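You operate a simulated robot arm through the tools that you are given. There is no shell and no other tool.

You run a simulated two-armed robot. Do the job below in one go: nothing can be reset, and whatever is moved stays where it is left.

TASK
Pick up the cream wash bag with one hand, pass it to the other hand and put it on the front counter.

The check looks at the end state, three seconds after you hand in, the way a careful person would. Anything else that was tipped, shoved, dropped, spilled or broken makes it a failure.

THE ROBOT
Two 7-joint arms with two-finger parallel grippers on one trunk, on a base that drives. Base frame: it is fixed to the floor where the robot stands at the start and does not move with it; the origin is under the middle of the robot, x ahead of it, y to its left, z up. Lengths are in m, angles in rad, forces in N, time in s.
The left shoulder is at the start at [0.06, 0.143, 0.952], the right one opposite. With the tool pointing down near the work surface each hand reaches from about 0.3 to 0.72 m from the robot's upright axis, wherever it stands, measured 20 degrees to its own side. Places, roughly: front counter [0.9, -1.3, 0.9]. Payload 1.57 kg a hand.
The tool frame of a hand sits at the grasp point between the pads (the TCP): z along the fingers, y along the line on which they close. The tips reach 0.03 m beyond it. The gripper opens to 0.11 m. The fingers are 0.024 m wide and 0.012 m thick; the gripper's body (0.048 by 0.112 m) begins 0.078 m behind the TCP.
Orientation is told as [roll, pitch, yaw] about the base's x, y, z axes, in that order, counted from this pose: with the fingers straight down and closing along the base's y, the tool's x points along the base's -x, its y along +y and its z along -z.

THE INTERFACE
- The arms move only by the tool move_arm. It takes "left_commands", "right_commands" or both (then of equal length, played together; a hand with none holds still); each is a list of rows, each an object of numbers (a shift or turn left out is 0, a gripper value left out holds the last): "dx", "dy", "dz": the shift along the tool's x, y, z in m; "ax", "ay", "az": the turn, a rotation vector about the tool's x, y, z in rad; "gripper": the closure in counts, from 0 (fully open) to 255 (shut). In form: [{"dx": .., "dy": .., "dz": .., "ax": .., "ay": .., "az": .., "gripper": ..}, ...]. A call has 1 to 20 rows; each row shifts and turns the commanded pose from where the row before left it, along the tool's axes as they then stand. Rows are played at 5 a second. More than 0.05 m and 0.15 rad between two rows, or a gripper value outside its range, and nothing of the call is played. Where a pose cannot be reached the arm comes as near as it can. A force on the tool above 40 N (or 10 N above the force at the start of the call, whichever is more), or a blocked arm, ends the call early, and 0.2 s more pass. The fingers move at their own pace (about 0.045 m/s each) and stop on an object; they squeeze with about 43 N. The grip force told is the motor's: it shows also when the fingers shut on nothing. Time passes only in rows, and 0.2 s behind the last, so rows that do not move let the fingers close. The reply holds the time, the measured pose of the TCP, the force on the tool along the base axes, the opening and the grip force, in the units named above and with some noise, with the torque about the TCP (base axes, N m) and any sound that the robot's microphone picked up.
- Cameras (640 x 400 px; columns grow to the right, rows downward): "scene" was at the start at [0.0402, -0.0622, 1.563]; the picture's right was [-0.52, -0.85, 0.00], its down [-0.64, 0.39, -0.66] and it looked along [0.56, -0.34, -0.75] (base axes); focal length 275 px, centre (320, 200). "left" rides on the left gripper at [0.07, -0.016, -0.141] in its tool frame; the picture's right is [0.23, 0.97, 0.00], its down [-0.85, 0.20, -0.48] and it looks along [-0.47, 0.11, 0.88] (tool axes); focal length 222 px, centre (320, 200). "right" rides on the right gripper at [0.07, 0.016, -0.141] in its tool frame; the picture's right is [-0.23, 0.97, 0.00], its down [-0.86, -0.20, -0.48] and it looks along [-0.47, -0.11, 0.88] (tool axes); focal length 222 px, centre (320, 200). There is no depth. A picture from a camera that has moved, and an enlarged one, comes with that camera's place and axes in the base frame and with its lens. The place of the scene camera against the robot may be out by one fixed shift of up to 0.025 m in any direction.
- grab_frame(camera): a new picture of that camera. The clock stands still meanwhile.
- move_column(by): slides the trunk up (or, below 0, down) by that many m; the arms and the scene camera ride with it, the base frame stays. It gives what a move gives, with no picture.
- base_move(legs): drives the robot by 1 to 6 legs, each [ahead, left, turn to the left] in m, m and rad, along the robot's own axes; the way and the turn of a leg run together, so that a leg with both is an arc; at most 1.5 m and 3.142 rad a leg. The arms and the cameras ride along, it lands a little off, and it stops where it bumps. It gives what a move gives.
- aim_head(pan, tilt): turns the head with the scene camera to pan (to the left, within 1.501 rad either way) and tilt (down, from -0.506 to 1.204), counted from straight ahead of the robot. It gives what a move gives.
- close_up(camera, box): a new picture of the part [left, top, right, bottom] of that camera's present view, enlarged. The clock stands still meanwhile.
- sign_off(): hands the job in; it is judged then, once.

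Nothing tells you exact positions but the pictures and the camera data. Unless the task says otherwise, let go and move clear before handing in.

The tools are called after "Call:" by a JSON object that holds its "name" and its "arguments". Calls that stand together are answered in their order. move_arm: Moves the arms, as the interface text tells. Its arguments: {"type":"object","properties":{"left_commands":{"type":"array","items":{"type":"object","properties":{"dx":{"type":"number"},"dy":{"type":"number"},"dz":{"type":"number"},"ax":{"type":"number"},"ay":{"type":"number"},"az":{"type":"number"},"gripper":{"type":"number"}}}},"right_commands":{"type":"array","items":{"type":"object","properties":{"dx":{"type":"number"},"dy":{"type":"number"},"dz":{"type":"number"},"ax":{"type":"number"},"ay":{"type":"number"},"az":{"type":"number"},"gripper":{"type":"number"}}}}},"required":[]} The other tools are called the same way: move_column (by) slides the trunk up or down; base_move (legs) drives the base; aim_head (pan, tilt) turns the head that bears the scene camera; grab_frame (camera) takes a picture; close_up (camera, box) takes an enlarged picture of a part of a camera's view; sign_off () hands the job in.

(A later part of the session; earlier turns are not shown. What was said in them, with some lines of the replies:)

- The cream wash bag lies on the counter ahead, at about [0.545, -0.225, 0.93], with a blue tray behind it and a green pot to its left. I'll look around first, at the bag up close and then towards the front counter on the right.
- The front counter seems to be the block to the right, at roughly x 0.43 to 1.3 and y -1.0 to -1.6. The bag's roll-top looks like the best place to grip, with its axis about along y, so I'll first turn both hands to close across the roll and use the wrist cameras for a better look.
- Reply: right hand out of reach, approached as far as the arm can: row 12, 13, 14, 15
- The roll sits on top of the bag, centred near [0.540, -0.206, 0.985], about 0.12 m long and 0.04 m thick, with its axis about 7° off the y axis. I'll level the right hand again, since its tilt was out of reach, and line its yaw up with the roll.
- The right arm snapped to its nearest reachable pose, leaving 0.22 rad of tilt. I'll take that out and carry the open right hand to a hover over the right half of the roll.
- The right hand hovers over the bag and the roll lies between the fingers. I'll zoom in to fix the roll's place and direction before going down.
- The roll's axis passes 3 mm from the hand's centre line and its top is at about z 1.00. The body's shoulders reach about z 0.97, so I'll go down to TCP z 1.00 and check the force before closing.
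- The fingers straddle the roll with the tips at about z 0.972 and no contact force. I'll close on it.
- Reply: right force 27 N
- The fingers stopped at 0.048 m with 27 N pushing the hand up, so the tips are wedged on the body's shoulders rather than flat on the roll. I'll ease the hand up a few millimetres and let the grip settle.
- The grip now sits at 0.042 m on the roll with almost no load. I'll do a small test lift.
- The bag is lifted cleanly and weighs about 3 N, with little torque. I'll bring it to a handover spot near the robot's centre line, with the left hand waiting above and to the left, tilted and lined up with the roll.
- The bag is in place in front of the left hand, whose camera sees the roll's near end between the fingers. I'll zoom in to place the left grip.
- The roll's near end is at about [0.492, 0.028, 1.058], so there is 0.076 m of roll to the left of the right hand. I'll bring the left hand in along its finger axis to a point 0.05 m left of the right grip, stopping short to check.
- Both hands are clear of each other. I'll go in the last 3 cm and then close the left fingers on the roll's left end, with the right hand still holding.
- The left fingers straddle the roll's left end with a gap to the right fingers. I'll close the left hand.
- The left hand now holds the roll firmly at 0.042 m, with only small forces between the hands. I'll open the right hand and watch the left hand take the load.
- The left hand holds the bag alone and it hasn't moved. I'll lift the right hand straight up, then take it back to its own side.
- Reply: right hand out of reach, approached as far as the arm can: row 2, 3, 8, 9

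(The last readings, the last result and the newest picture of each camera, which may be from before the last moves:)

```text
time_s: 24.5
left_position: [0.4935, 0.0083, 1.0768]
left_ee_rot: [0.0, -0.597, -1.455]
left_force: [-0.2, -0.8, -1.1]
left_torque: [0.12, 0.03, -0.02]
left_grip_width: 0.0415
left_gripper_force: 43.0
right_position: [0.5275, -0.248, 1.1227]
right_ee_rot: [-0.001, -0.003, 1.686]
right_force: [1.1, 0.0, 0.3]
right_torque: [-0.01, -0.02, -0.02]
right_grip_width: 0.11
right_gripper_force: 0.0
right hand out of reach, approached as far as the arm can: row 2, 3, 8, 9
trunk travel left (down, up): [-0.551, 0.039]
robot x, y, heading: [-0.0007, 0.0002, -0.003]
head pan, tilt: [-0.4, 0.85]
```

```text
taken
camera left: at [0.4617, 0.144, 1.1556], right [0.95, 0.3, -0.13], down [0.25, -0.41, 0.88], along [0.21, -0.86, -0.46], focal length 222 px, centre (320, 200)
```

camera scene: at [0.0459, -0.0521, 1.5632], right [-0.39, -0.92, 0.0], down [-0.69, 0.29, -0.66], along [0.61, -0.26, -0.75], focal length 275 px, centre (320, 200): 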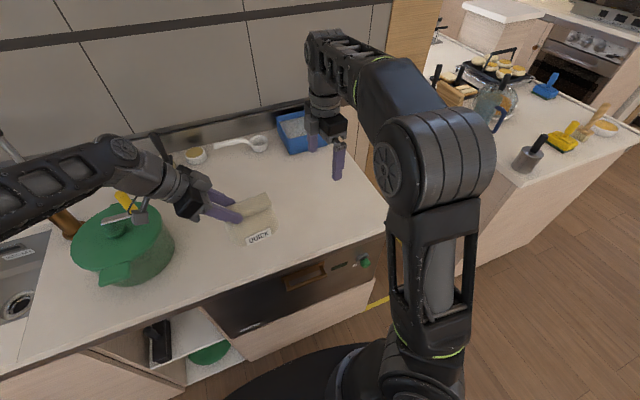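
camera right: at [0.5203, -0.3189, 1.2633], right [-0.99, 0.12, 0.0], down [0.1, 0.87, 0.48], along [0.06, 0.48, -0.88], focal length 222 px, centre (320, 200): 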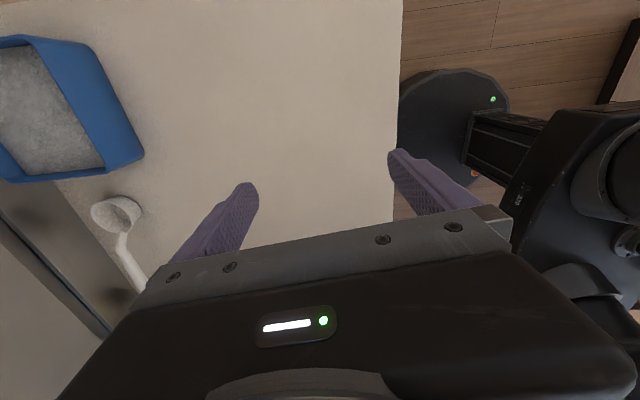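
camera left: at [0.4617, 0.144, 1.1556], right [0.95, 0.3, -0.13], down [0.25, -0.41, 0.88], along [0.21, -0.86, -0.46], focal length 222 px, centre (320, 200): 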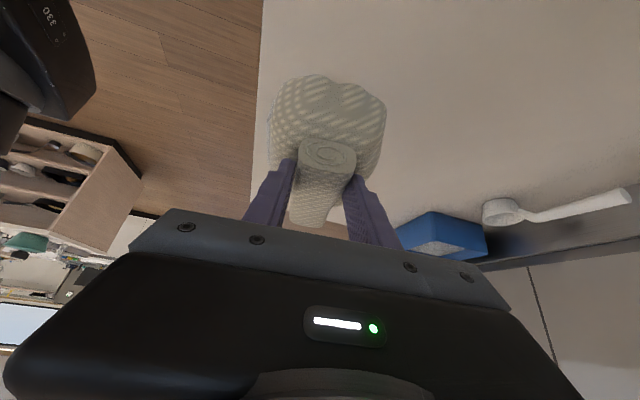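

The left hand holds the bag and the right hand is clear. I'll raise the bag, draw both arms in for driving, and look along the lane to the right.

Call:
{"name": "move_arm", "arguments": {"left_commands": [{"dx": -0.0137, "dz": -0.0207}, {"dx": -0.0137, "dz": -0.0207}, {"dx": -0.0137, "dz": -0.0207}, {"dx": -0.0137, "dz": -0.0207}, {"dy": -0.02}, {"dy": -0.02}, {"dy": -0.02}, {}, {}, {}, {}, {}, {}, {}, {}, {}, {}, {}], "right_commands": [{"dx": 0.0222, "dy": 0.0348}, {"dx": 0.0222, "dy": 0.0348}, {"dx": 0.0222, "dy": 0.0348}, {"dx": 0.0222, "dy": 0.0348}, {"dx": 0.0222, "dy": 0.0348}, {"az": 0.1404}, {"az": 0.1404}, {"az": 0.1404}, {"az": 0.1404}, {"az": 0.1404}, {"az": 0.1404}, {"az": 0.1404}, {"az": 0.1404}, {"az": 0.1404}, {"az": 0.1404}, {"az": 0.1404}, {"az": 0.1404}, {}]}}

Call:
{"name": "aim_head", "arguments": {"pan": -1.5, "tilt": 0.6}}

Call:
{"name": "grab_frame", "arguments": {"camera": "scene"}}

Call:
{"name": "grab_frame", "arguments": {"camera": "right"}}

Call:
{"name": "grab_frame", "arguments": {"camera": "left"}}

```text
time_s: 28.3
left_position: [0.4319, 0.0015, 1.1748]
left_ee_rot: [-0.001, -0.599, -1.456]
left_force: [0.3, -0.3, -3.4]
left_torque: [0.09, 0.01, 0.01]
left_grip_width: 0.0416
left_gripper_force: 42.8
right_position: [0.3653, -0.375, 1.122]
right_ee_rot: [0.002, 0.001, -0.002]
right_force: [-0.6, -0.3, -0.8]
right_torque: [-0.01, 0.02, 0.02]
right_grip_width: 0.1098
right_gripper_force: 0.1
trunk travel left (down, up): [-0.551, 0.039]
robot x, y, heading: [-0.0001, -0.0044, -0.003]
head pan, tilt: [-0.4, 0.85]
```

```text
time_s: 29.6
left_position: [0.4328, 0.0008, 1.1767]
left_ee_rot: [0.001, -0.599, -1.456]
left_force: [-0.1, -0.1, -2.5]
left_torque: [0.14, -0.01, 0.01]
left_grip_width: 0.0416
left_gripper_force: 43.3
right_position: [0.3652, -0.3752, 1.1209]
right_ee_rot: [0.001, 0.001, 0.0]
right_force: [-0.2, 0.1, 0.0]
right_torque: [0.0, 0.0, 0.02]
right_grip_width: 0.1102
right_gripper_force: 0.1
trunk travel left (down, up): [-0.551, 0.039]
robot x, y, heading: [-0.0011, 0.0003, -0.0]
head pan, tilt: [-1.499, 0.6]
```

```text
taken
camera scene: at [-0.0199, -0.1098, 1.5841], right [-1.0, -0.07, 0.0], down [-0.04, 0.56, -0.82], along [0.06, -0.82, -0.57], focal length 275 px, centre (320, 200)
```

scene: 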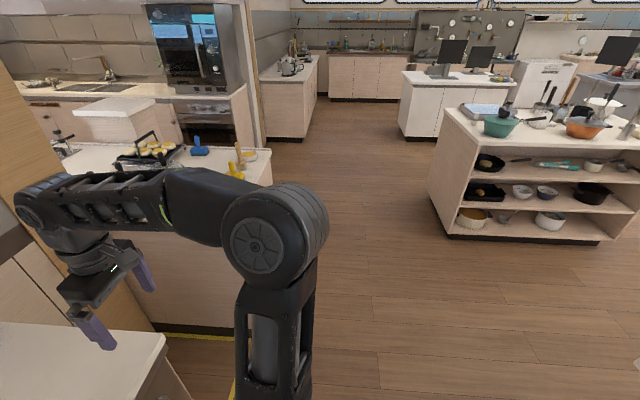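

```text
taken
camera right: at [0.2945, -0.3588, 1.2623], right [0.23, 0.97, 0.0], down [0.86, -0.2, 0.48], along [0.47, -0.11, -0.88], focal length 222 px, centre (320, 200)
```

right: 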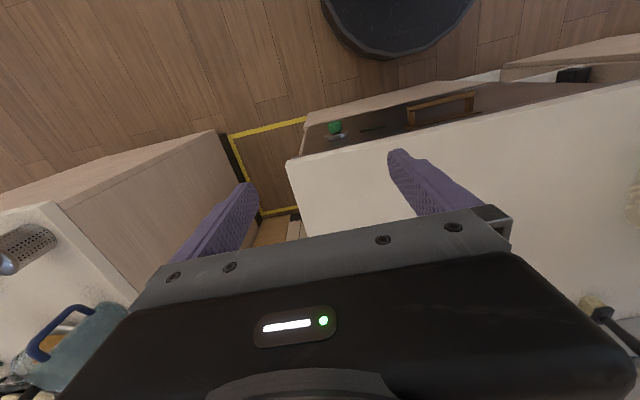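

```text
taken
camera left: at [0.4013, 0.1363, 1.2548], right [0.95, 0.3, -0.13], down [0.25, -0.41, 0.88], along [0.21, -0.86, -0.46], focal length 222 px, centre (320, 200)
```

left: 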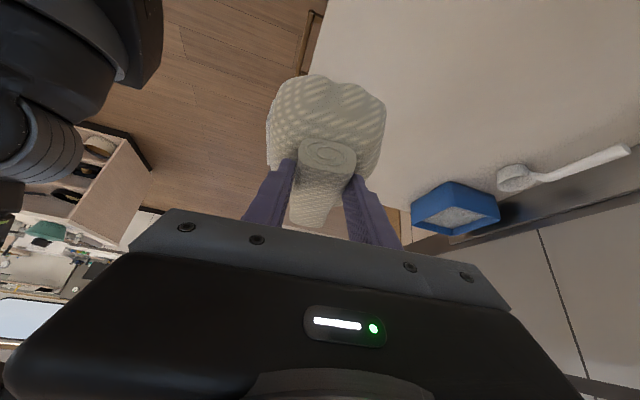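

The aisle to the right is clear, and the shelf island starts only beyond about x -0.9, y -2.0. I'll back off 0.32 m so nothing hangs over a counter, then sidestep right to face the front counter.

Call:
{"name": "base_move", "arguments": {"legs": [[-0.32, 0, 0], [0, -1.33, 0]]}}

Call:
{"name": "aim_head", "arguments": {"pan": 0.0, "tilt": 0.6}}

Call:
{"name": "grab_frame", "arguments": {"camera": "scene"}}

Call:
{"name": "grab_frame", "arguments": {"camera": "left"}}

Call:
{"name": "grab_frame", "arguments": {"camera": "right"}}

```text
time_s: 38.2
left_position: [0.1282, -1.365, 1.1761]
left_ee_rot: [0.001, -0.597, -1.443]
left_force: [0.1, -0.8, -3.3]
left_torque: [0.11, 0.02, -0.02]
left_grip_width: 0.0418
left_gripper_force: 42.7
right_position: [0.064, -1.7437, 1.121]
right_ee_rot: [0.003, 0.0, 0.01]
right_force: [0.9, 0.3, 0.5]
right_torque: [-0.01, 0.03, -0.02]
right_grip_width: 0.1102
right_gripper_force: 0.1
trunk travel left (down, up): [-0.551, 0.039]
robot x, y, heading: [-0.3, -1.3716, 0.008]
head pan, tilt: [-1.499, 0.6]
```

```text
time_s: 39.8
left_position: [0.1293, -1.3645, 1.1762]
left_ee_rot: [0.0, -0.599, -1.445]
left_force: [0.2, 0.3, -2.8]
left_torque: [0.11, 0.02, -0.02]
left_grip_width: 0.0417
left_gripper_force: 42.8
right_position: [0.0649, -1.7427, 1.1209]
right_ee_rot: [0.001, 0.002, 0.009]
right_force: [-0.2, -0.1, -0.3]
right_torque: [-0.05, 0.02, -0.01]
right_grip_width: 0.11
right_gripper_force: 0.0
trunk travel left (down, up): [-0.551, 0.039]
robot x, y, heading: [-0.3044, -1.3733, 0.013]
head pan, tilt: [0.0, 0.6]
```

```text
taken
camera scene: at [-0.2419, -1.3921, 1.5841], right [0.01, -1.0, 0.0], down [-0.57, -0.01, -0.82], along [0.82, 0.01, -0.57], focal length 275 px, centre (320, 200)
```

scene: 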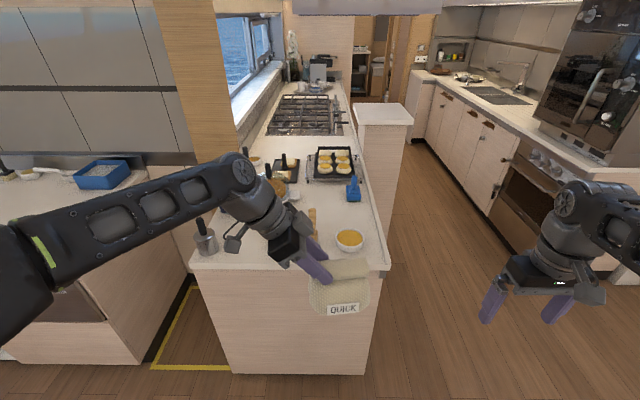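

```text
taken
camera left: at [0.0957, -1.2303, 1.2548], right [0.94, 0.31, -0.13], down [0.25, -0.41, 0.88], along [0.22, -0.86, -0.46], focal length 222 px, centre (320, 200)
```

left: 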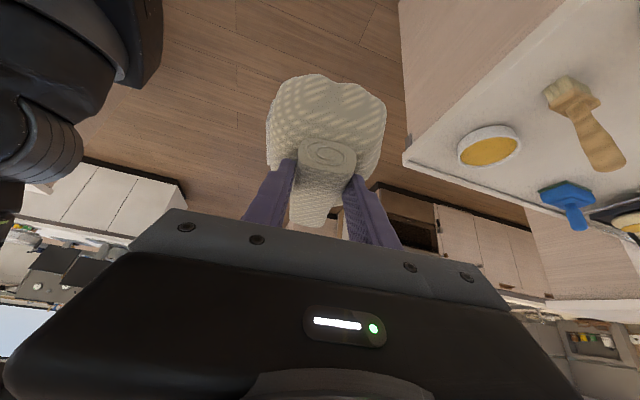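

```text
taken
camera right: at [-0.0055, -1.7265, 1.2622], right [0.22, 0.98, 0.0], down [0.86, -0.19, 0.48], along [0.47, -0.1, -0.88], focal length 222 px, centre (320, 200)
```

right: 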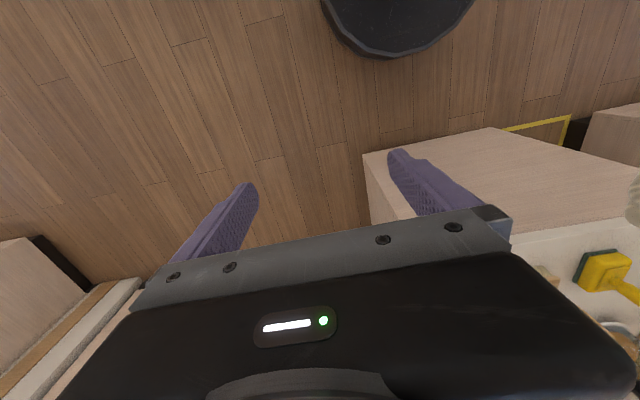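

The robot now faces the front counter, whose top runs from about y -0.95 to -1.58 with its front edge at x 0.355. A yellow brush, an upright wooden brush and a bowl stand in a row near that edge, so I'll look more closely at the free area behind them.

Call:
{"name": "close_up", "arguments": {"camera": "scene", "box": [180, 120, 400, 290]}}

Call:
{"name": "close_up", "arguments": {"camera": "left", "box": [400, 50, 640, 250]}}

```text
2.35 times, centred on (290, 205) of scene
camera zoom: at [-0.2419, -1.3921, 1.5841], right [0.01, -1.0, 0.0], down [-0.57, -0.01, -0.82], along [0.82, 0.01, -0.57], focal length 646 px, centre (391, 188)
```

zoom: 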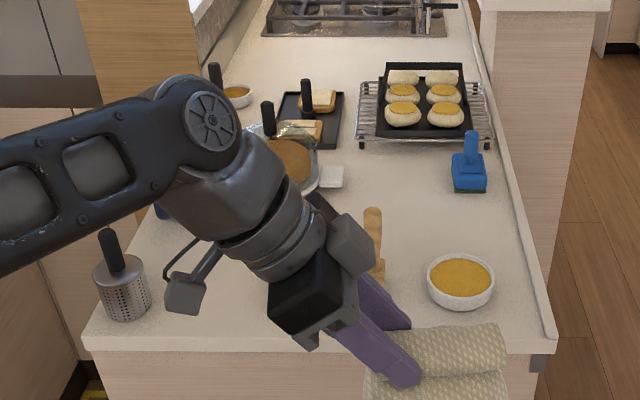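

```text
2.00 times, centred on (520, 150) of left
camera zoom: at [0.0957, -1.2303, 1.2548], right [0.94, 0.31, -0.13], down [0.25, -0.41, 0.88], along [0.22, -0.86, -0.46], focal length 444 px, centre (-80, 300)
```

zoom: 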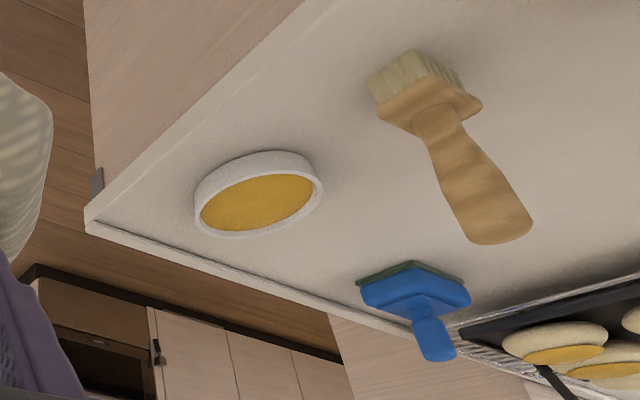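

Behind that row the counter is free around [0.63, -1.40], with the blue brush at about x 0.75 and the bowl and wooden brush ending at about x 0.52. The wooden brush top is at about z 1.04, so I'll raise the trunk for clearance before driving forward.

Call:
{"name": "move_column", "arguments": {"by": 0.038}}

Call:
{"name": "move_arm", "arguments": {"left_commands": [{"dx": -0.0113, "dz": -0.0165}, {"dx": -0.0113, "dz": -0.0165}, {}]}}

Call:
{"name": "grab_frame", "arguments": {"camera": "scene"}}

```text
time_s: 40.6
left_position: [0.1278, -1.3654, 1.2141]
left_ee_rot: [0.002, -0.599, -1.443]
left_force: [-0.2, 0.7, -3.1]
left_torque: [0.13, 0.02, 0.01]
left_grip_width: 0.0414
left_gripper_force: 42.7
right_position: [0.0641, -1.7414, 1.159]
right_ee_rot: [0.001, -0.001, 0.009]
right_force: [-1.6, 0.0, -0.3]
right_torque: [0.02, 0.01, -0.05]
right_grip_width: 0.1097
right_gripper_force: 0.2
trunk travel left (down, up): [-0.589, 0.001]
robot x, y, heading: [-0.3041, -1.3726, 0.009]
head pan, tilt: [0.0, 0.6]
```

```text
time_s: 41.4
left_position: [0.1292, -1.3663, 1.2544]
left_ee_rot: [0.0, -0.599, -1.442]
left_force: [-0.1, -0.3, -2.8]
left_torque: [0.15, 0.03, -0.01]
left_grip_width: 0.0414
left_gripper_force: 43.3
right_position: [0.0635, -1.7427, 1.1583]
right_ee_rot: [0.002, 0.0, 0.009]
right_force: [0.0, 0.7, 0.0]
right_torque: [-0.01, 0.02, -0.01]
right_grip_width: 0.11
right_gripper_force: 0.0
trunk travel left (down, up): [-0.589, 0.001]
robot x, y, heading: [-0.3028, -1.3713, 0.011]
head pan, tilt: [0.0, 0.6]
```

```text
taken
camera scene: at [-0.2419, -1.392, 1.6221], right [0.01, -1.0, 0.0], down [-0.57, -0.01, -0.82], along [0.82, 0.01, -0.57], focal length 275 px, centre (320, 200)
```

scene: 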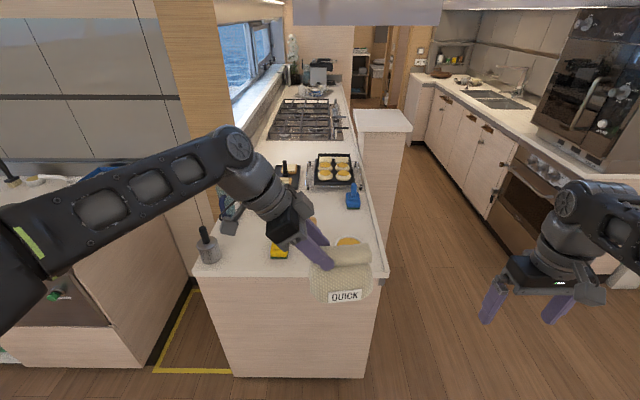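

The bag's underside is now at about z 1.15, well above everything on the counter. I'll drive forward about 0.29 m.

Call:
{"name": "base_move", "arguments": {"legs": [[0.29, 0, 0]]}}

Call:
{"name": "aim_head", "arguments": {"pan": 0.0, "tilt": 0.85}}

Call:
{"name": "grab_frame", "arguments": {"camera": "scene"}}

Call:
{"name": "grab_frame", "arguments": {"camera": "left"}}

Call:
{"name": "grab_frame", "arguments": {"camera": "right"}}

```text
time_s: 43.4
left_position: [0.4178, -1.3578, 1.2543]
left_ee_rot: [-0.002, -0.598, -1.437]
left_force: [1.3, 0.2, -3.4]
left_torque: [0.09, 0.0, 0.0]
left_grip_width: 0.0416
left_gripper_force: 42.9
right_position: [0.3563, -1.7353, 1.1584]
right_ee_rot: [0.002, 0.001, 0.017]
right_force: [-0.1, -0.2, 0.0]
right_torque: [0.0, 0.02, -0.01]
right_grip_width: 0.1105
right_gripper_force: 0.1
trunk travel left (down, up): [-0.589, 0.001]
robot x, y, heading: [-0.0137, -1.3681, 0.017]
head pan, tilt: [0.0, 0.6]
```

```text
time_s: 44.1
left_position: [0.4168, -1.359, 1.253]
left_ee_rot: [0.001, -0.6, -1.437]
left_force: [-0.1, 0.1, -2.6]
left_torque: [0.14, 0.03, 0.0]
left_grip_width: 0.0415
left_gripper_force: 43.1
right_position: [0.3559, -1.7366, 1.1587]
right_ee_rot: [0.001, 0.0, 0.017]
right_force: [-0.4, 0.6, 0.6]
right_torque: [-0.02, -0.01, -0.01]
right_grip_width: 0.1098
right_gripper_force: 0.0
trunk travel left (down, up): [-0.589, 0.001]
robot x, y, heading: [-0.0179, -1.3657, 0.015]
head pan, tilt: [0.0, 0.85]
```

```text
taken
camera scene: at [0.0364, -1.3877, 1.6013], right [0.02, -1.0, 0.0], down [-0.75, -0.01, -0.66], along [0.66, 0.01, -0.75], focal length 275 px, centre (320, 200)
```

scene: 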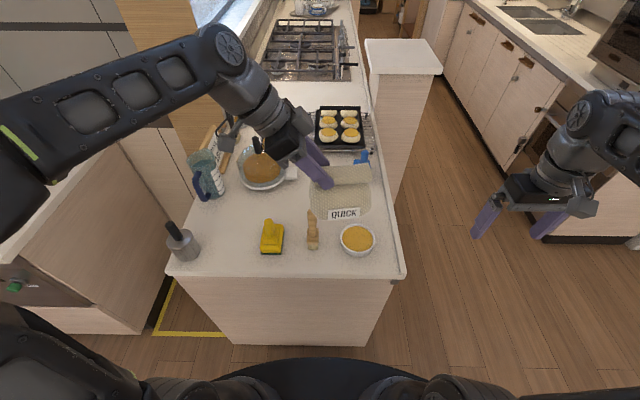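

```text
taken
camera left: at [0.3837, -1.2246, 1.3325], right [0.94, 0.32, -0.13], down [0.26, -0.41, 0.88], along [0.23, -0.86, -0.46], focal length 222 px, centre (320, 200)
```

left: 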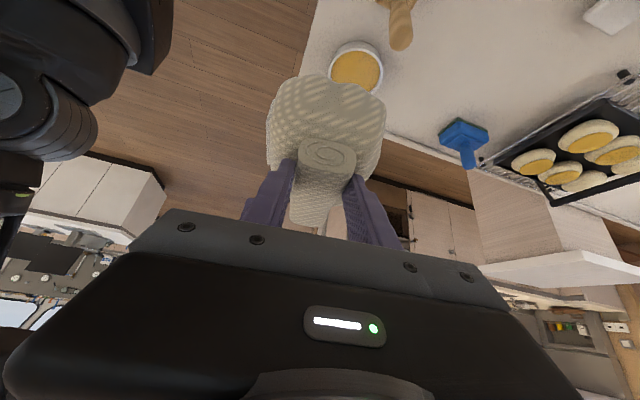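

```text
taken
camera right: at [0.2854, -1.7204, 1.3003], right [0.21, 0.98, 0.0], down [0.86, -0.19, 0.48], along [0.47, -0.1, -0.88], focal length 222 px, centre (320, 200)
```

right: 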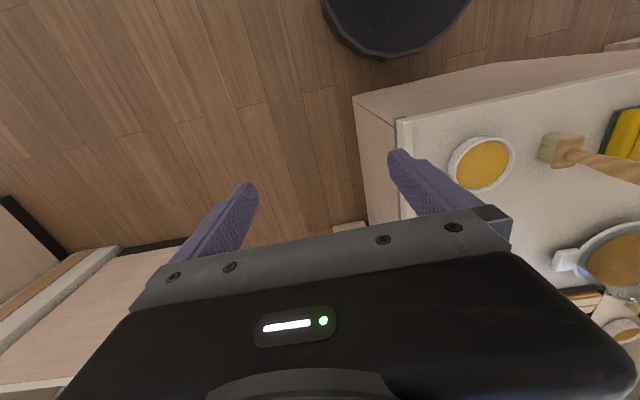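

This view shows the counter well: the yellow brush, wooden brush and bowl stand in front, the big brown-filled bowl is behind on the left, and the blue brush and tart tray are further back. I'll zoom in to choose the exact spot.

Call:
{"name": "close_up", "arguments": {"camera": "scene", "box": [160, 90, 420, 290]}}

Call:
{"name": "close_up", "arguments": {"camera": "left", "box": [280, 0, 640, 220]}}

Call:
{"name": "close_up", "arguments": {"camera": "right", "box": [400, 80, 640, 380]}}

```text
2.00 times, centred on (290, 190) of scene
camera zoom: at [0.0364, -1.3877, 1.6013], right [0.02, -1.0, 0.0], down [-0.75, -0.01, -0.66], along [0.66, 0.01, -0.75], focal length 549 px, centre (380, 220)
```

zoom: 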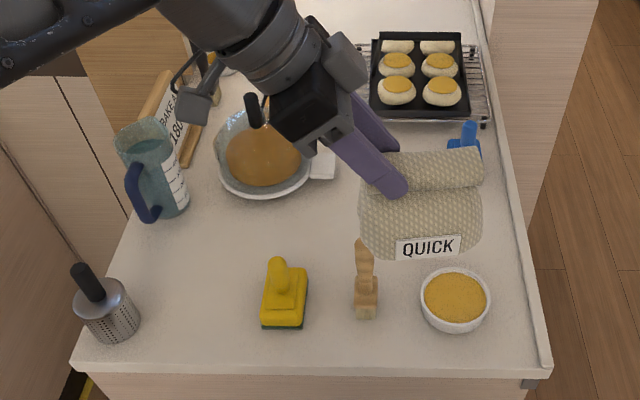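

```text
1.78 times, centred on (460, 110) of left
camera zoom: at [0.3837, -1.2246, 1.3325], right [0.94, 0.32, -0.13], down [0.26, -0.41, 0.88], along [0.23, -0.86, -0.46], focal length 395 px, centre (71, 360)
```

zoom: 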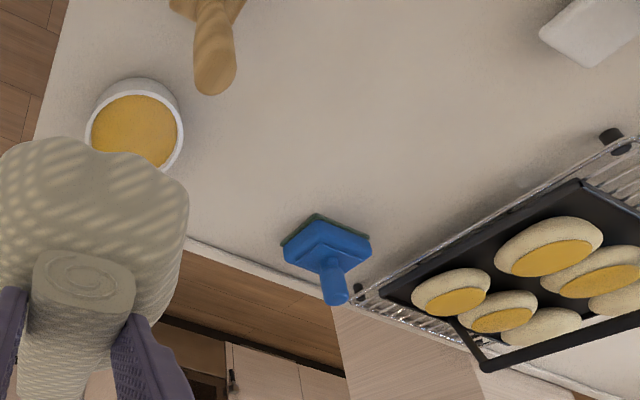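

```text
1.33 times, centred on (520, 230) of right
camera zoom: at [0.2854, -1.7204, 1.3003], right [0.21, 0.98, 0.0], down [0.86, -0.19, 0.48], along [0.47, -0.1, -0.88], focal length 296 px, centre (53, 160)
```

zoom: 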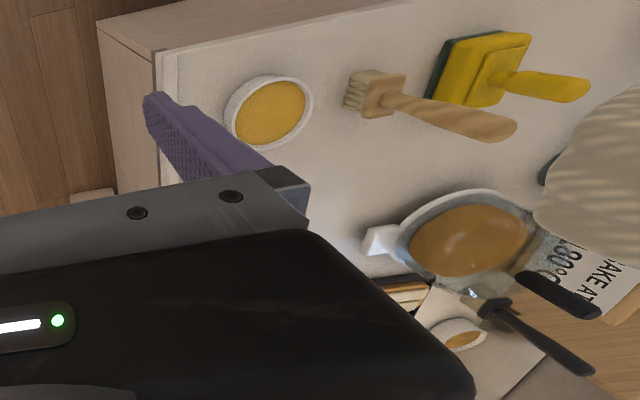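

The free spot is confirmed: with the bag centred on [0.63, -1.41] it keeps nearly 5 cm from the bowl in front and the blue brush behind. I'll extend the left arm forward at height until the bag is over it.

Call:
{"name": "move_arm", "arguments": {"left_commands": [{"dx": -0.0026, "dy": 0.0341, "dz": 0.0079}, {"dx": -0.0026, "dy": 0.0341, "dz": 0.0079}, {"dx": -0.0026, "dy": 0.0341, "dz": 0.0079}, {"dx": -0.0026, "dy": 0.0341, "dz": 0.0079}, {"dx": -0.0027, "dy": 0.0341, "dz": 0.0078}, {"dx": -0.0027, "dy": 0.034, "dz": 0.0078}, {}]}}

Call:
{"name": "grab_frame", "arguments": {"camera": "scene"}}

Call:
{"name": "grab_frame", "arguments": {"camera": "left"}}

Call:
{"name": "grab_frame", "arguments": {"camera": "right"}}

```text
time_s: 45.8
left_position: [0.5924, -1.3687, 1.2293]
left_ee_rot: [0.001, -0.598, -1.436]
left_force: [-0.3, -0.2, -3.7]
left_torque: [0.12, 0.03, 0.01]
left_grip_width: 0.0414
left_gripper_force: 43.1
left hand out of reach, approached as far as the arm can: row 6
right_position: [0.3556, -1.7356, 1.1592]
right_ee_rot: [0.001, 0.003, 0.018]
right_force: [-0.7, 0.3, 0.7]
right_torque: [0.0, 0.0, 0.0]
right_grip_width: 0.1101
right_gripper_force: 0.0
trunk travel left (down, up): [-0.589, 0.001]
robot x, y, heading: [-0.0163, -1.3667, 0.015]
head pan, tilt: [0.0, 0.85]
```

```text
taken
camera scene: at [0.0374, -1.3878, 1.6012], right [0.02, -1.0, 0.0], down [-0.75, -0.01, -0.66], along [0.66, 0.01, -0.75], focal length 275 px, centre (320, 200)
```

scene: 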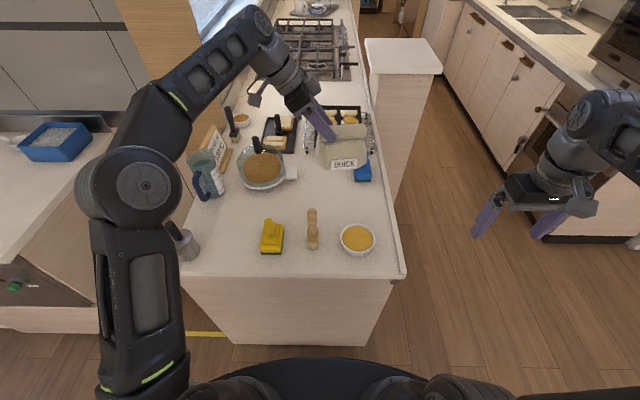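

```text
taken
camera left: at [0.558, -1.2341, 1.3083], right [0.94, 0.32, -0.13], down [0.26, -0.41, 0.88], along [0.22, -0.86, -0.46], focal length 222 px, centre (320, 200)
```

left: 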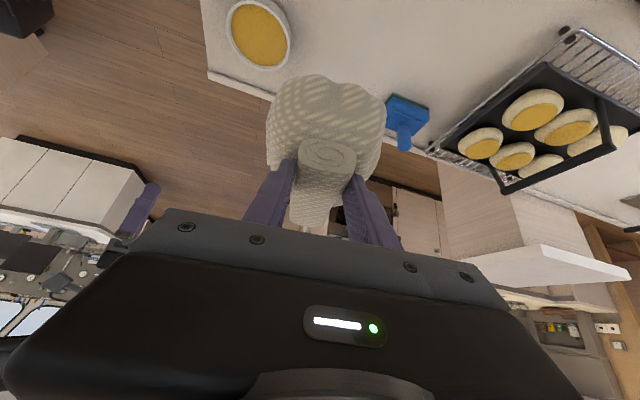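

```text
taken
camera right: at [0.2862, -1.7205, 1.3], right [0.21, 0.98, 0.0], down [0.86, -0.19, 0.48], along [0.47, -0.1, -0.88], focal length 222 px, centre (320, 200)
```

right: 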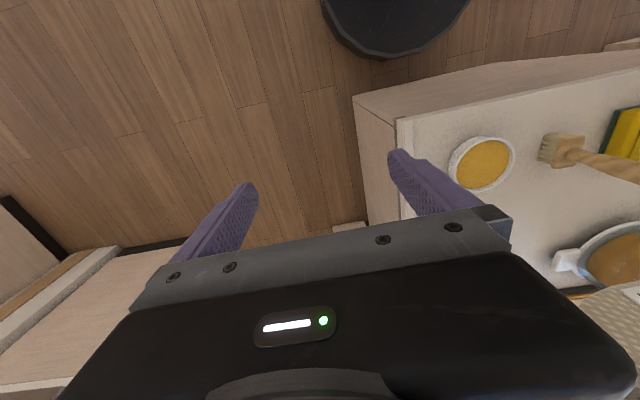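

The arm hit its reach limit at x 0.592 at this height, and it should reach further lower down. I'll descend to about z 1.08 while easing forward the last 3 cm.

Call:
{"name": "move_arm", "arguments": {"left_commands": [{"dx": 0.0169, "dz": 0.0248}, {"dx": 0.0169, "dz": 0.0248}, {"dx": 0.0152, "dy": 0.0108, "dz": 0.026}, {"dx": 0.0152, "dy": 0.0108, "dz": 0.026}, {"dx": 0.0152, "dy": 0.0108, "dz": 0.0259}, {}]}}

Call:
{"name": "grab_frame", "arguments": {"camera": "scene"}}

Call:
{"name": "grab_frame", "arguments": {"camera": "left"}}

Call:
{"name": "grab_frame", "arguments": {"camera": "right"}}

```text
time_s: 47.1
left_position: [0.6222, -1.3672, 1.0809]
left_ee_rot: [0.002, -0.6, -1.439]
left_force: [-0.5, 0.3, -3.4]
left_torque: [0.13, -0.01, 0.02]
left_grip_width: 0.0413
left_gripper_force: 43.1
right_position: [0.3567, -1.736, 1.1584]
right_ee_rot: [0.002, 0.001, 0.018]
right_force: [0.6, -0.8, 0.2]
right_torque: [0.01, -0.03, -0.01]
right_grip_width: 0.1098
right_gripper_force: 0.0
trunk travel left (down, up): [-0.589, 0.001]
robot x, y, heading: [-0.0216, -1.3669, 0.022]
head pan, tilt: [0.0, 0.85]
```

```text
taken
camera scene: at [0.036, -1.3878, 1.6013], right [0.02, -1.0, 0.0], down [-0.75, -0.01, -0.66], along [0.66, 0.01, -0.75], focal length 275 px, centre (320, 200)
```

scene: 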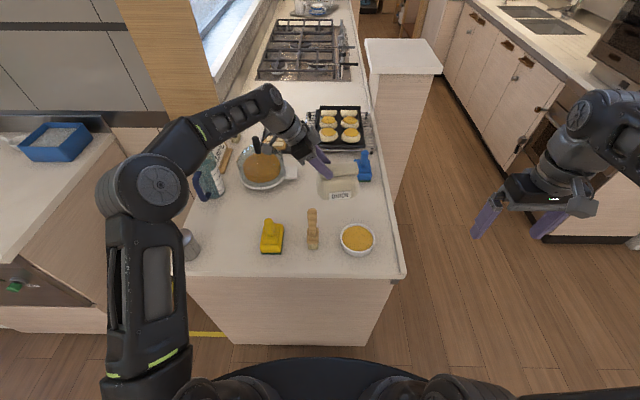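

```text
taken
camera left: at [0.5885, -1.2326, 1.1587], right [0.94, 0.32, -0.13], down [0.25, -0.41, 0.88], along [0.23, -0.86, -0.46], focal length 222 px, centre (320, 200)
```

left: 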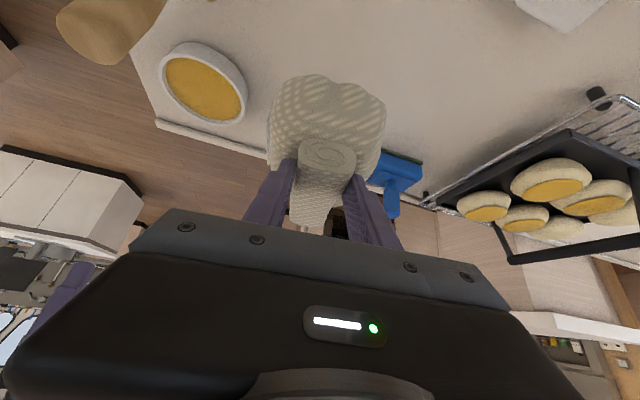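

```text
taken
camera right: at [0.285, -1.7205, 1.3004], right [0.21, 0.98, 0.0], down [0.86, -0.19, 0.48], along [0.47, -0.1, -0.88], focal length 222 px, centre (320, 200)
```

right: 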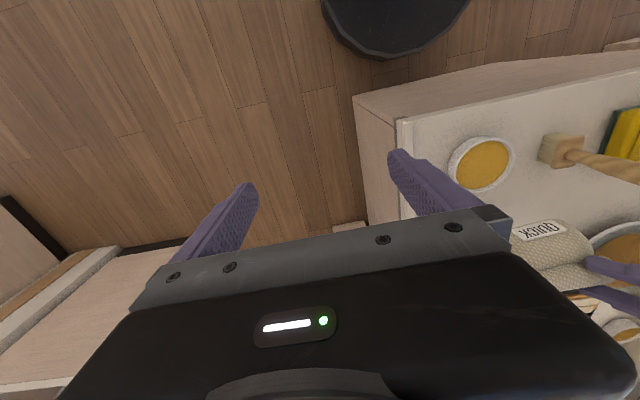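

The bag is over the free spot, centred at about [0.627, -1.407], with its underside near z 0.98. I'll lower it most of the way now.

Call:
{"name": "move_arm", "arguments": {"left_commands": [{"dx": 0.0113, "dy": 0.001, "dz": 0.0165}, {"dx": 0.0113, "dy": 0.001, "dz": 0.0165}, {"dx": 0.0113, "dy": 0.001, "dz": 0.0165}, {}]}}

Call:
{"name": "grab_frame", "arguments": {"camera": "left"}}

Call:
{"name": "close_up", "arguments": {"camera": "scene", "box": [180, 70, 420, 260]}}

Call:
{"name": "close_up", "arguments": {"camera": "right", "box": [400, 80, 640, 380]}}

```text
time_s: 48.1
left_position: [0.627, -1.3697, 1.0159]
left_ee_rot: [0.0, -0.6, -1.438]
left_force: [0.0, 0.0, -2.9]
left_torque: [0.14, -0.02, -0.01]
left_grip_width: 0.0417
left_gripper_force: 42.8
right_position: [0.3551, -1.7351, 1.1594]
right_ee_rot: [0.002, 0.0, 0.017]
right_force: [0.4, 0.6, -0.6]
right_torque: [-0.01, -0.01, -0.01]
right_grip_width: 0.1097
right_gripper_force: 0.0
trunk travel left (down, up): [-0.589, 0.001]
robot x, y, heading: [-0.0159, -1.3684, 0.018]
head pan, tilt: [0.0, 0.85]
```

```text
taken
camera left: at [0.5925, -1.2343, 1.0954], right [0.94, 0.32, -0.13], down [0.26, -0.41, 0.88], along [0.23, -0.86, -0.46], focal length 222 px, centre (320, 200)
```

left: 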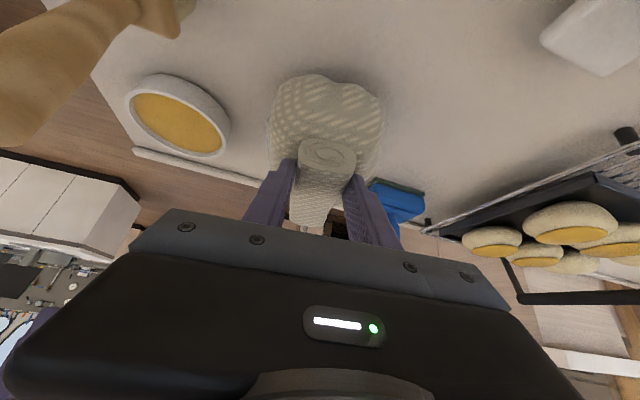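

```text
2.11 times, centred on (300, 165) of scene
camera zoom: at [0.0364, -1.3878, 1.6012], right [0.02, -1.0, 0.0], down [-0.75, -0.01, -0.66], along [0.66, 0.01, -0.75], focal length 578 px, centre (362, 274)
```

zoom: 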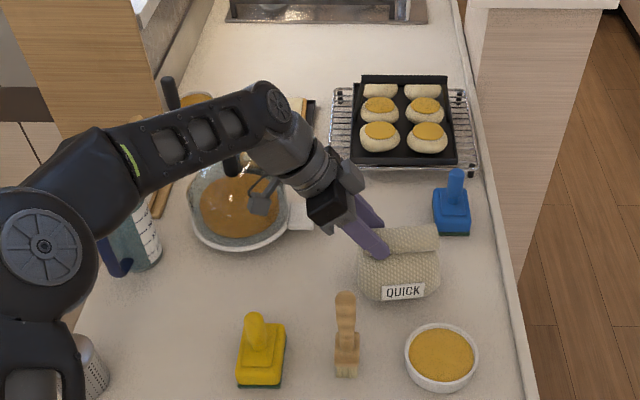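

```text
1.33 times, centred on (520, 230) of right
camera zoom: at [0.2854, -1.7205, 1.3003], right [0.21, 0.98, 0.0], down [0.86, -0.19, 0.48], along [0.47, -0.1, -0.88], focal length 296 px, centre (53, 160)
```

zoom: 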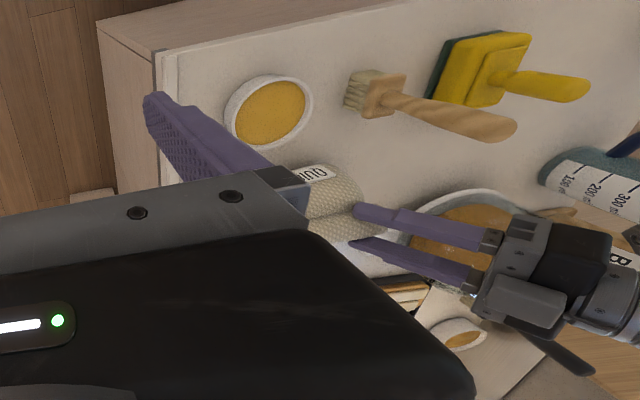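

All clear, with about 1 cm left above the counter. I'll go down in 3 mm steps and watch for the counter to take the load.

Call:
{"name": "move_arm", "arguments": {"left_commands": [{"dx": 0.0017, "dz": 0.0025}, {"dx": 0.0017, "dz": 0.0025}, {"dx": 0.0017, "dz": 0.0025}, {"dx": 0.0011, "dz": 0.0017}, {}]}}

```text
time_s: 49.4
left_position: [0.6273, -1.3695, 1.0074]
left_ee_rot: [0.0, -0.598, -1.439]
left_force: [-0.1, -0.6, -3.1]
left_torque: [0.13, -0.01, -0.01]
left_grip_width: 0.0415
left_gripper_force: 42.9
right_position: [0.3557, -1.7357, 1.159]
right_ee_rot: [0.001, 0.0, 0.016]
right_force: [-0.7, -0.8, 0.4]
right_torque: [0.04, -0.03, 0.03]
right_grip_width: 0.1101
right_gripper_force: 0.1
trunk travel left (down, up): [-0.589, 0.001]
robot x, y, heading: [-0.0145, -1.3635, 0.017]
head pan, tilt: [0.0, 0.85]
```

Call:
{"name": "move_arm", "arguments": {"left_commands": [{"dx": 0.0011, "dz": 0.0017}, {"dx": 0.0011, "dz": 0.0017}, {}]}}

Call:
{"name": "close_up", "arguments": {"camera": "scene", "box": [280, 130, 400, 230]}}

Call:
{"name": "close_up", "arguments": {"camera": "left", "box": [230, 50, 430, 220]}}

```text
time_s: 50.1
left_position: [0.6267, -1.3677, 1.0053]
left_ee_rot: [0.004, -0.601, -1.438]
left_force: [4.3, 3.0, 15.6]
left_torque: [0.3, 0.36, -0.07]
left_grip_width: 0.0416
left_gripper_force: 43.0
right_position: [0.3567, -1.7368, 1.1599]
right_ee_rot: [0.001, 0.0, 0.018]
right_force: [-0.2, 0.8, 0.2]
right_torque: [0.01, 0.01, 0.01]
right_grip_width: 0.1101
right_gripper_force: 0.0
trunk travel left (down, up): [-0.589, 0.001]
robot x, y, heading: [-0.0157, -1.3656, 0.019]
head pan, tilt: [0.0, 0.85]
```

```text
4.00 times, centred on (340, 180) of scene
camera zoom: at [0.0353, -1.3873, 1.6015], right [0.02, -1.0, 0.0], down [-0.75, -0.01, -0.66], along [0.66, 0.01, -0.75], focal length 1098 px, centre (240, 280)
```

zoom: 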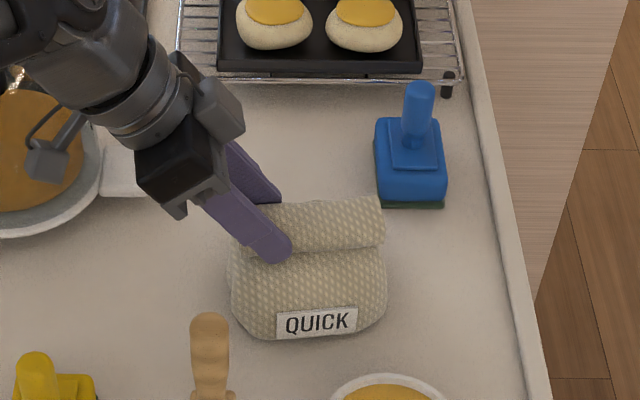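

```text
2.35 times, centred on (330, 135) of left
camera zoom: at [0.5923, -1.2336, 1.0831], right [0.94, 0.32, -0.12], down [0.25, -0.4, 0.88], along [0.23, -0.86, -0.46], focal length 523 px, centre (296, 353)
```

zoom: 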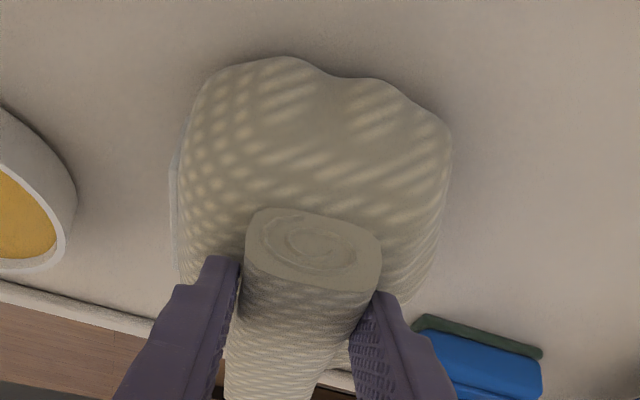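

The counter has taken the load (about 16 N up), so the bag is sitting on the surface. I'll ease off 1.5 mm and open the left fingers.

Call:
{"name": "move_arm", "arguments": {"left_commands": [{"dx": -0.0009, "dz": -0.0013}, {}, {"gripper": 180}, {}, {"gripper": 100}, {}, {"gripper": 0}, {}, {}, {}, {}]}}

Call:
{"name": "close_up", "arguments": {"camera": "scene", "box": [280, 130, 400, 230]}}

Call:
{"name": "grab_frame", "arguments": {"camera": "left"}}

```text
time_s: 52.5
left_position: [0.6247, -1.3687, 1.0042]
left_ee_rot: [0.001, -0.599, -1.438]
left_force: [-2.8, 5.5, 21.9]
left_torque: [-0.1, 1.24, -0.37]
left_grip_width: 0.1102
left_gripper_force: 0.1
right_position: [0.3538, -1.7347, 1.1592]
right_ee_rot: [0.001, -0.003, 0.017]
right_force: [0.0, 0.3, 0.2]
right_torque: [-0.01, 0.03, 0.02]
right_grip_width: 0.1101
right_gripper_force: 0.1
trunk travel left (down, up): [-0.589, 0.001]
robot x, y, heading: [-0.0076, -1.3675, 0.013]
head pan, tilt: [0.0, 0.85]
```

```text
4.00 times, centred on (340, 180) of scene
camera zoom: at [0.0337, -1.3867, 1.6013], right [0.02, -1.0, 0.0], down [-0.75, -0.01, -0.66], along [0.66, 0.01, -0.75], focal length 1098 px, centre (240, 280)
```

zoom: 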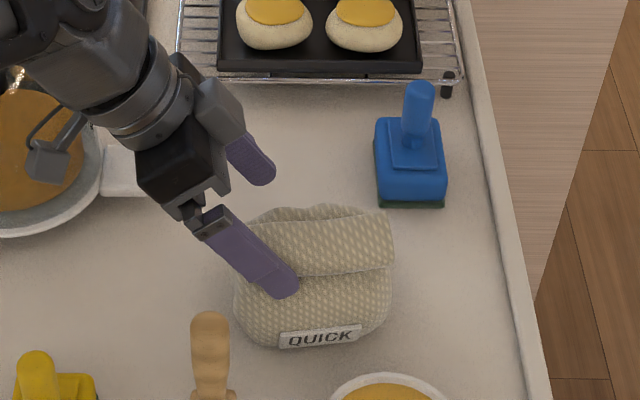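

```text
taken
camera left: at [0.5913, -1.2337, 1.0827], right [0.94, 0.32, -0.13], down [0.25, -0.41, 0.88], along [0.23, -0.86, -0.46], focal length 222 px, centre (320, 200)
```

left: 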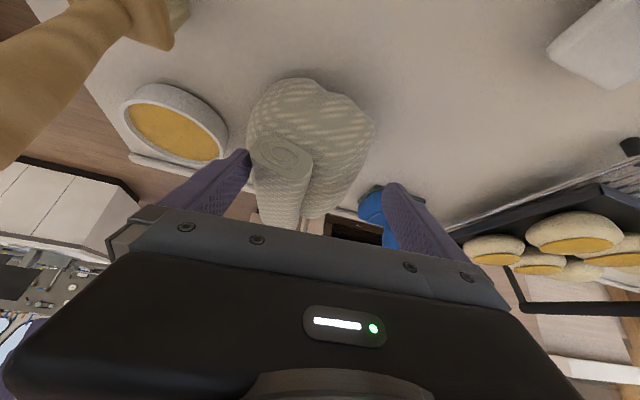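

The fingers are open, but the front finger is pressing on the bag's front shoulder with 22 N and has tipped it slightly towards me. I'll lift the hand slowly so the bag can settle flat again.

Call:
{"name": "move_arm", "arguments": {"left_commands": [{"dx": -0.0011, "dz": -0.0017}, {"dx": -0.0011, "dz": -0.0017}, {"dx": -0.0011, "dz": -0.0017}, {"dx": -0.0011, "dz": -0.0017}, {}]}}

Call:
{"name": "close_up", "arguments": {"camera": "scene", "box": [280, 130, 400, 230]}}

Call:
{"name": "grab_frame", "arguments": {"camera": "left"}}

```text
time_s: 53.8
left_position: [0.6261, -1.3692, 1.0113]
left_ee_rot: [0.0, -0.6, -1.437]
left_force: [0.6, -0.4, 0.4]
left_torque: [0.03, 0.01, 0.01]
left_grip_width: 0.1099
left_gripper_force: 0.1
right_position: [0.3565, -1.736, 1.1595]
right_ee_rot: [0.003, 0.0, 0.018]
right_force: [-0.3, 0.8, 0.6]
right_torque: [-0.01, -0.01, -0.01]
right_grip_width: 0.1101
right_gripper_force: 0.0
trunk travel left (down, up): [-0.589, 0.001]
robot x, y, heading: [-0.0153, -1.3652, 0.017]
head pan, tilt: [0.0, 0.85]
```

```text
4.00 times, centred on (340, 180) of scene
camera zoom: at [0.0364, -1.3877, 1.6012], right [0.02, -1.0, 0.0], down [-0.75, -0.01, -0.66], along [0.66, 0.01, -0.75], focal length 1098 px, centre (240, 280)
```

zoom: 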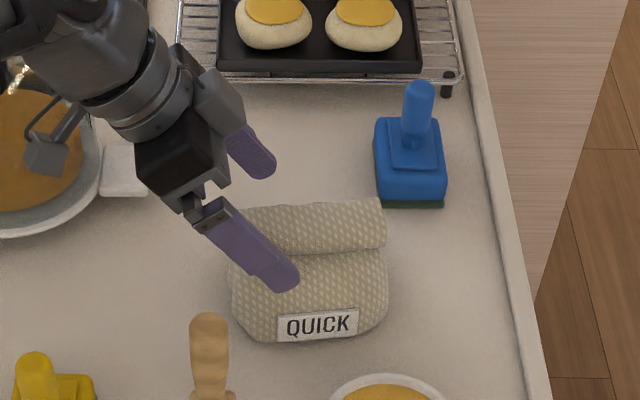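

```text
taken
camera left: at [0.5925, -1.2345, 1.0896], right [0.94, 0.32, -0.13], down [0.26, -0.41, 0.88], along [0.23, -0.86, -0.46], focal length 222 px, centre (320, 200)
```

left: 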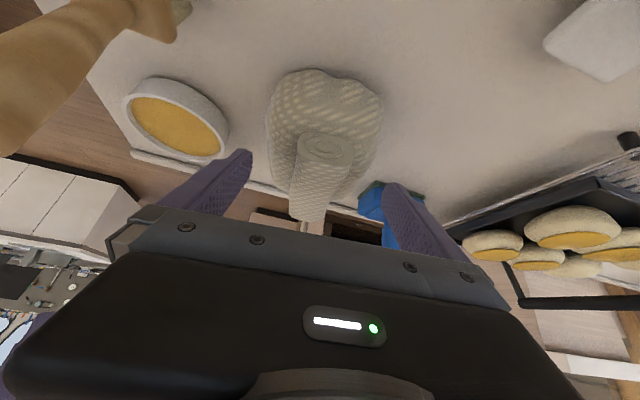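

The bag now sits flat and free between the open fingers, and the force is zero. I'll withdraw the left hand up along its own axis, raise it, and then pull back over the front row of items at a safe height.

Call:
{"name": "move_arm", "arguments": {"left_commands": [{"dz": -0.02}, {"dz": -0.03}, {"dz": -0.035}, {"dz": -0.035}, {"dx": -0.0162, "dy": -0.0066, "dz": -0.0253}, {"dx": -0.0162, "dy": -0.0066, "dz": -0.0253}, {"dx": -0.0162, "dy": -0.0066, "dz": -0.0253}, {}]}}

Call:
{"name": "grab_frame", "arguments": {"camera": "scene"}}

Call:
{"name": "grab_frame", "arguments": {"camera": "left"}}

```text
time_s: 55.5
left_position: [0.5987, -1.305, 1.2013]
left_ee_rot: [-0.001, -0.599, -1.434]
left_force: [1.0, 0.9, -0.4]
left_torque: [-0.03, -0.02, 0.04]
left_grip_width: 0.1098
left_gripper_force: 0.1
right_position: [0.3564, -1.7352, 1.159]
right_ee_rot: [0.001, 0.0, 0.017]
right_force: [0.3, 0.1, -0.3]
right_torque: [0.01, -0.01, -0.03]
right_grip_width: 0.1102
right_gripper_force: 0.1
trunk travel left (down, up): [-0.589, 0.001]
robot x, y, heading: [-0.0167, -1.3652, 0.015]
head pan, tilt: [0.0, 0.85]
```

```text
taken
camera scene: at [0.0366, -1.3874, 1.6012], right [0.02, -1.0, 0.0], down [-0.75, -0.01, -0.66], along [0.66, 0.01, -0.75], focal length 275 px, centre (320, 200)
```

scene: 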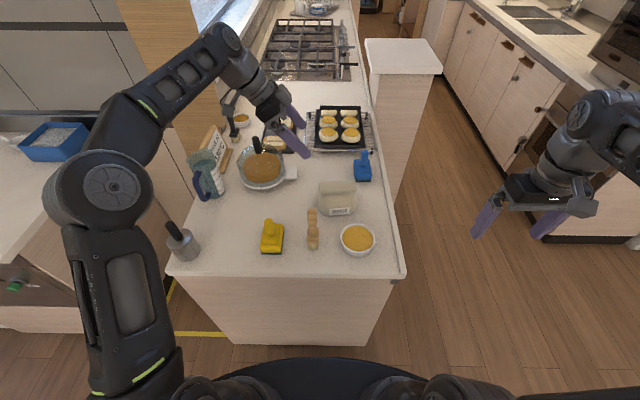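

```text
taken
camera left: at [0.5647, -1.1702, 1.2804], right [0.94, 0.32, -0.13], down [0.26, -0.41, 0.88], along [0.23, -0.86, -0.46], focal length 222 px, centre (320, 200)
```

left: 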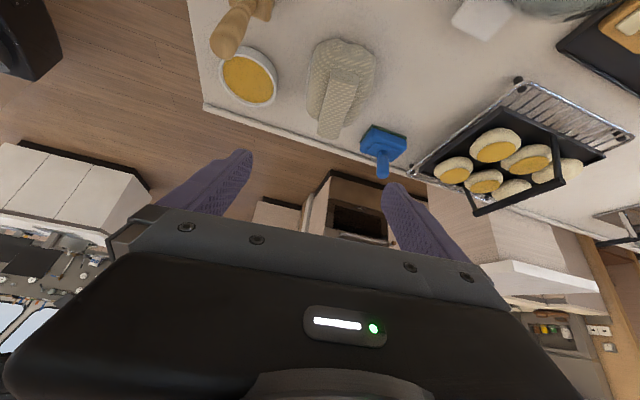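

The bag stands upright and free on the front counter, and everything around it is where it was. I'll pull the left hand back clear of the counter and take a last close look.

Call:
{"name": "move_arm", "arguments": {"left_commands": [{"dy": -0.04}, {"dy": -0.04}, {"dy": -0.04}, {"dy": -0.04}, {"dy": -0.03}, {}]}}

Call:
{"name": "base_move", "arguments": {"legs": [[-0.25, 0, 0]]}}

Call:
{"name": "aim_head", "arguments": {"pan": 0.0, "tilt": 0.7}}

Call:
{"name": "grab_frame", "arguments": {"camera": "scene"}}

Call:
{"name": "close_up", "arguments": {"camera": "scene", "box": [200, 110, 420, 270]}}

```text
time_s: 57.0
left_position: [0.4122, -1.3266, 1.1999]
left_ee_rot: [-0.001, -0.599, -1.436]
left_force: [1.2, -0.1, -0.3]
left_torque: [-0.02, 0.01, 0.0]
left_grip_width: 0.1103
left_gripper_force: 0.1
right_position: [0.3573, -1.7346, 1.1584]
right_ee_rot: [0.002, 0.001, 0.019]
right_force: [0.1, 0.6, -0.9]
right_torque: [0.0, 0.01, 0.02]
right_grip_width: 0.1099
right_gripper_force: 0.0
trunk travel left (down, up): [-0.589, 0.001]
robot x, y, heading: [-0.017, -1.3671, 0.016]
head pan, tilt: [0.0, 0.85]
```

```text
time_s: 58.8
left_position: [0.166, -1.3306, 1.2001]
left_ee_rot: [0.003, -0.602, -1.439]
left_force: [-0.2, -0.3, 0.4]
left_torque: [0.0, -0.05, 0.02]
left_grip_width: 0.1099
left_gripper_force: 0.1
right_position: [0.1094, -1.7407, 1.1596]
right_ee_rot: [0.002, 0.0, 0.019]
right_force: [-0.4, -1.0, 0.1]
right_torque: [0.0, 0.0, -0.02]
right_grip_width: 0.1101
right_gripper_force: 0.0
trunk travel left (down, up): [-0.589, 0.001]
robot x, y, heading: [-0.2601, -1.3688, 0.017]
head pan, tilt: [0.0, 0.85]
```

```text
time_s: 59.5
left_position: [0.1668, -1.33, 1.2011]
left_ee_rot: [-0.002, -0.599, -1.437]
left_force: [1.5, -0.2, 0.0]
left_torque: [-0.02, 0.0, 0.02]
left_grip_width: 0.1103
left_gripper_force: 0.1
right_position: [0.1112, -1.739, 1.1573]
right_ee_rot: [0.001, 0.0, 0.016]
right_force: [0.8, 0.2, 0.3]
right_torque: [0.0, -0.05, -0.01]
right_grip_width: 0.1098
right_gripper_force: 0.1
trunk travel left (down, up): [-0.589, 0.001]
robot x, y, heading: [-0.2607, -1.3736, 0.012]
head pan, tilt: [0.0, 0.7]
```

```text
taken
camera scene: at [-0.2015, -1.392, 1.6134], right [0.02, -1.0, 0.0], down [-0.64, -0.01, -0.76], along [0.76, 0.01, -0.64], focal length 275 px, centre (320, 200)
```

scene: 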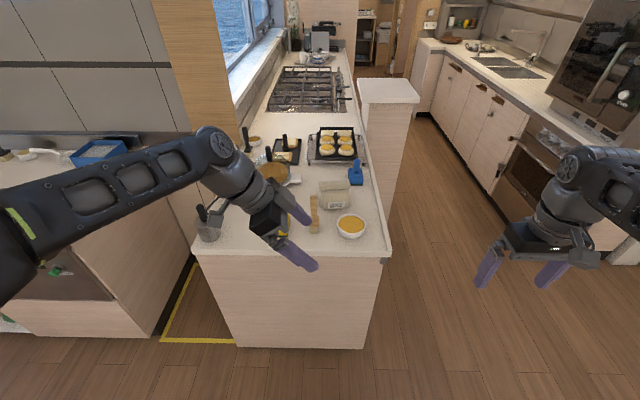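

```text
2.50 times, centred on (310, 190) of scene
camera zoom: at [-0.2015, -1.392, 1.6134], right [0.02, -1.0, 0.0], down [-0.64, -0.01, -0.76], along [0.76, 0.01, -0.64], focal length 686 px, centre (345, 225)
```

zoom: 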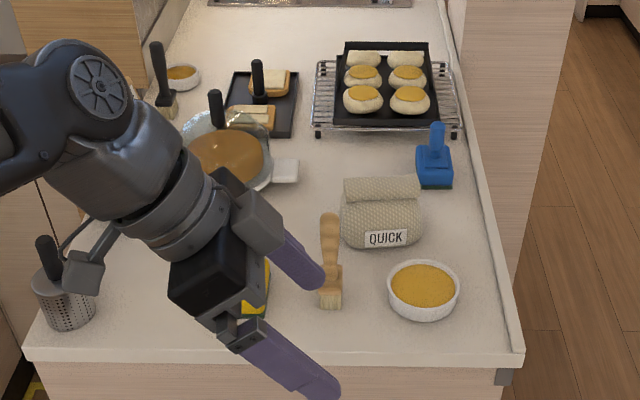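

The bag stands upright on the front counter with the label facing forward. The brushes, bowls, grater and tray are all undisturbed, and both hands are empty and clear, so I'm handing in the job.

Call:
{"name": "sign_off", "arguments": {}}

```text
The job is handed in.
```

The cream wash bag is standing upright on the front counter, behind the bowl and the wooden brush and in front of the blue brush. I picked it up with the right hand, passed it to the left, and set it down with the left.

When I opened the left fingers, one pressed on the bag and tipped it slightly. It settled flat again as I lifted the hand away.

In the last pictures the brushes, bowls, grater and tray I could see were still standing where they had been. Both hands are empty and clear of the counter. The job is handed in, and no verdict has come back yet.
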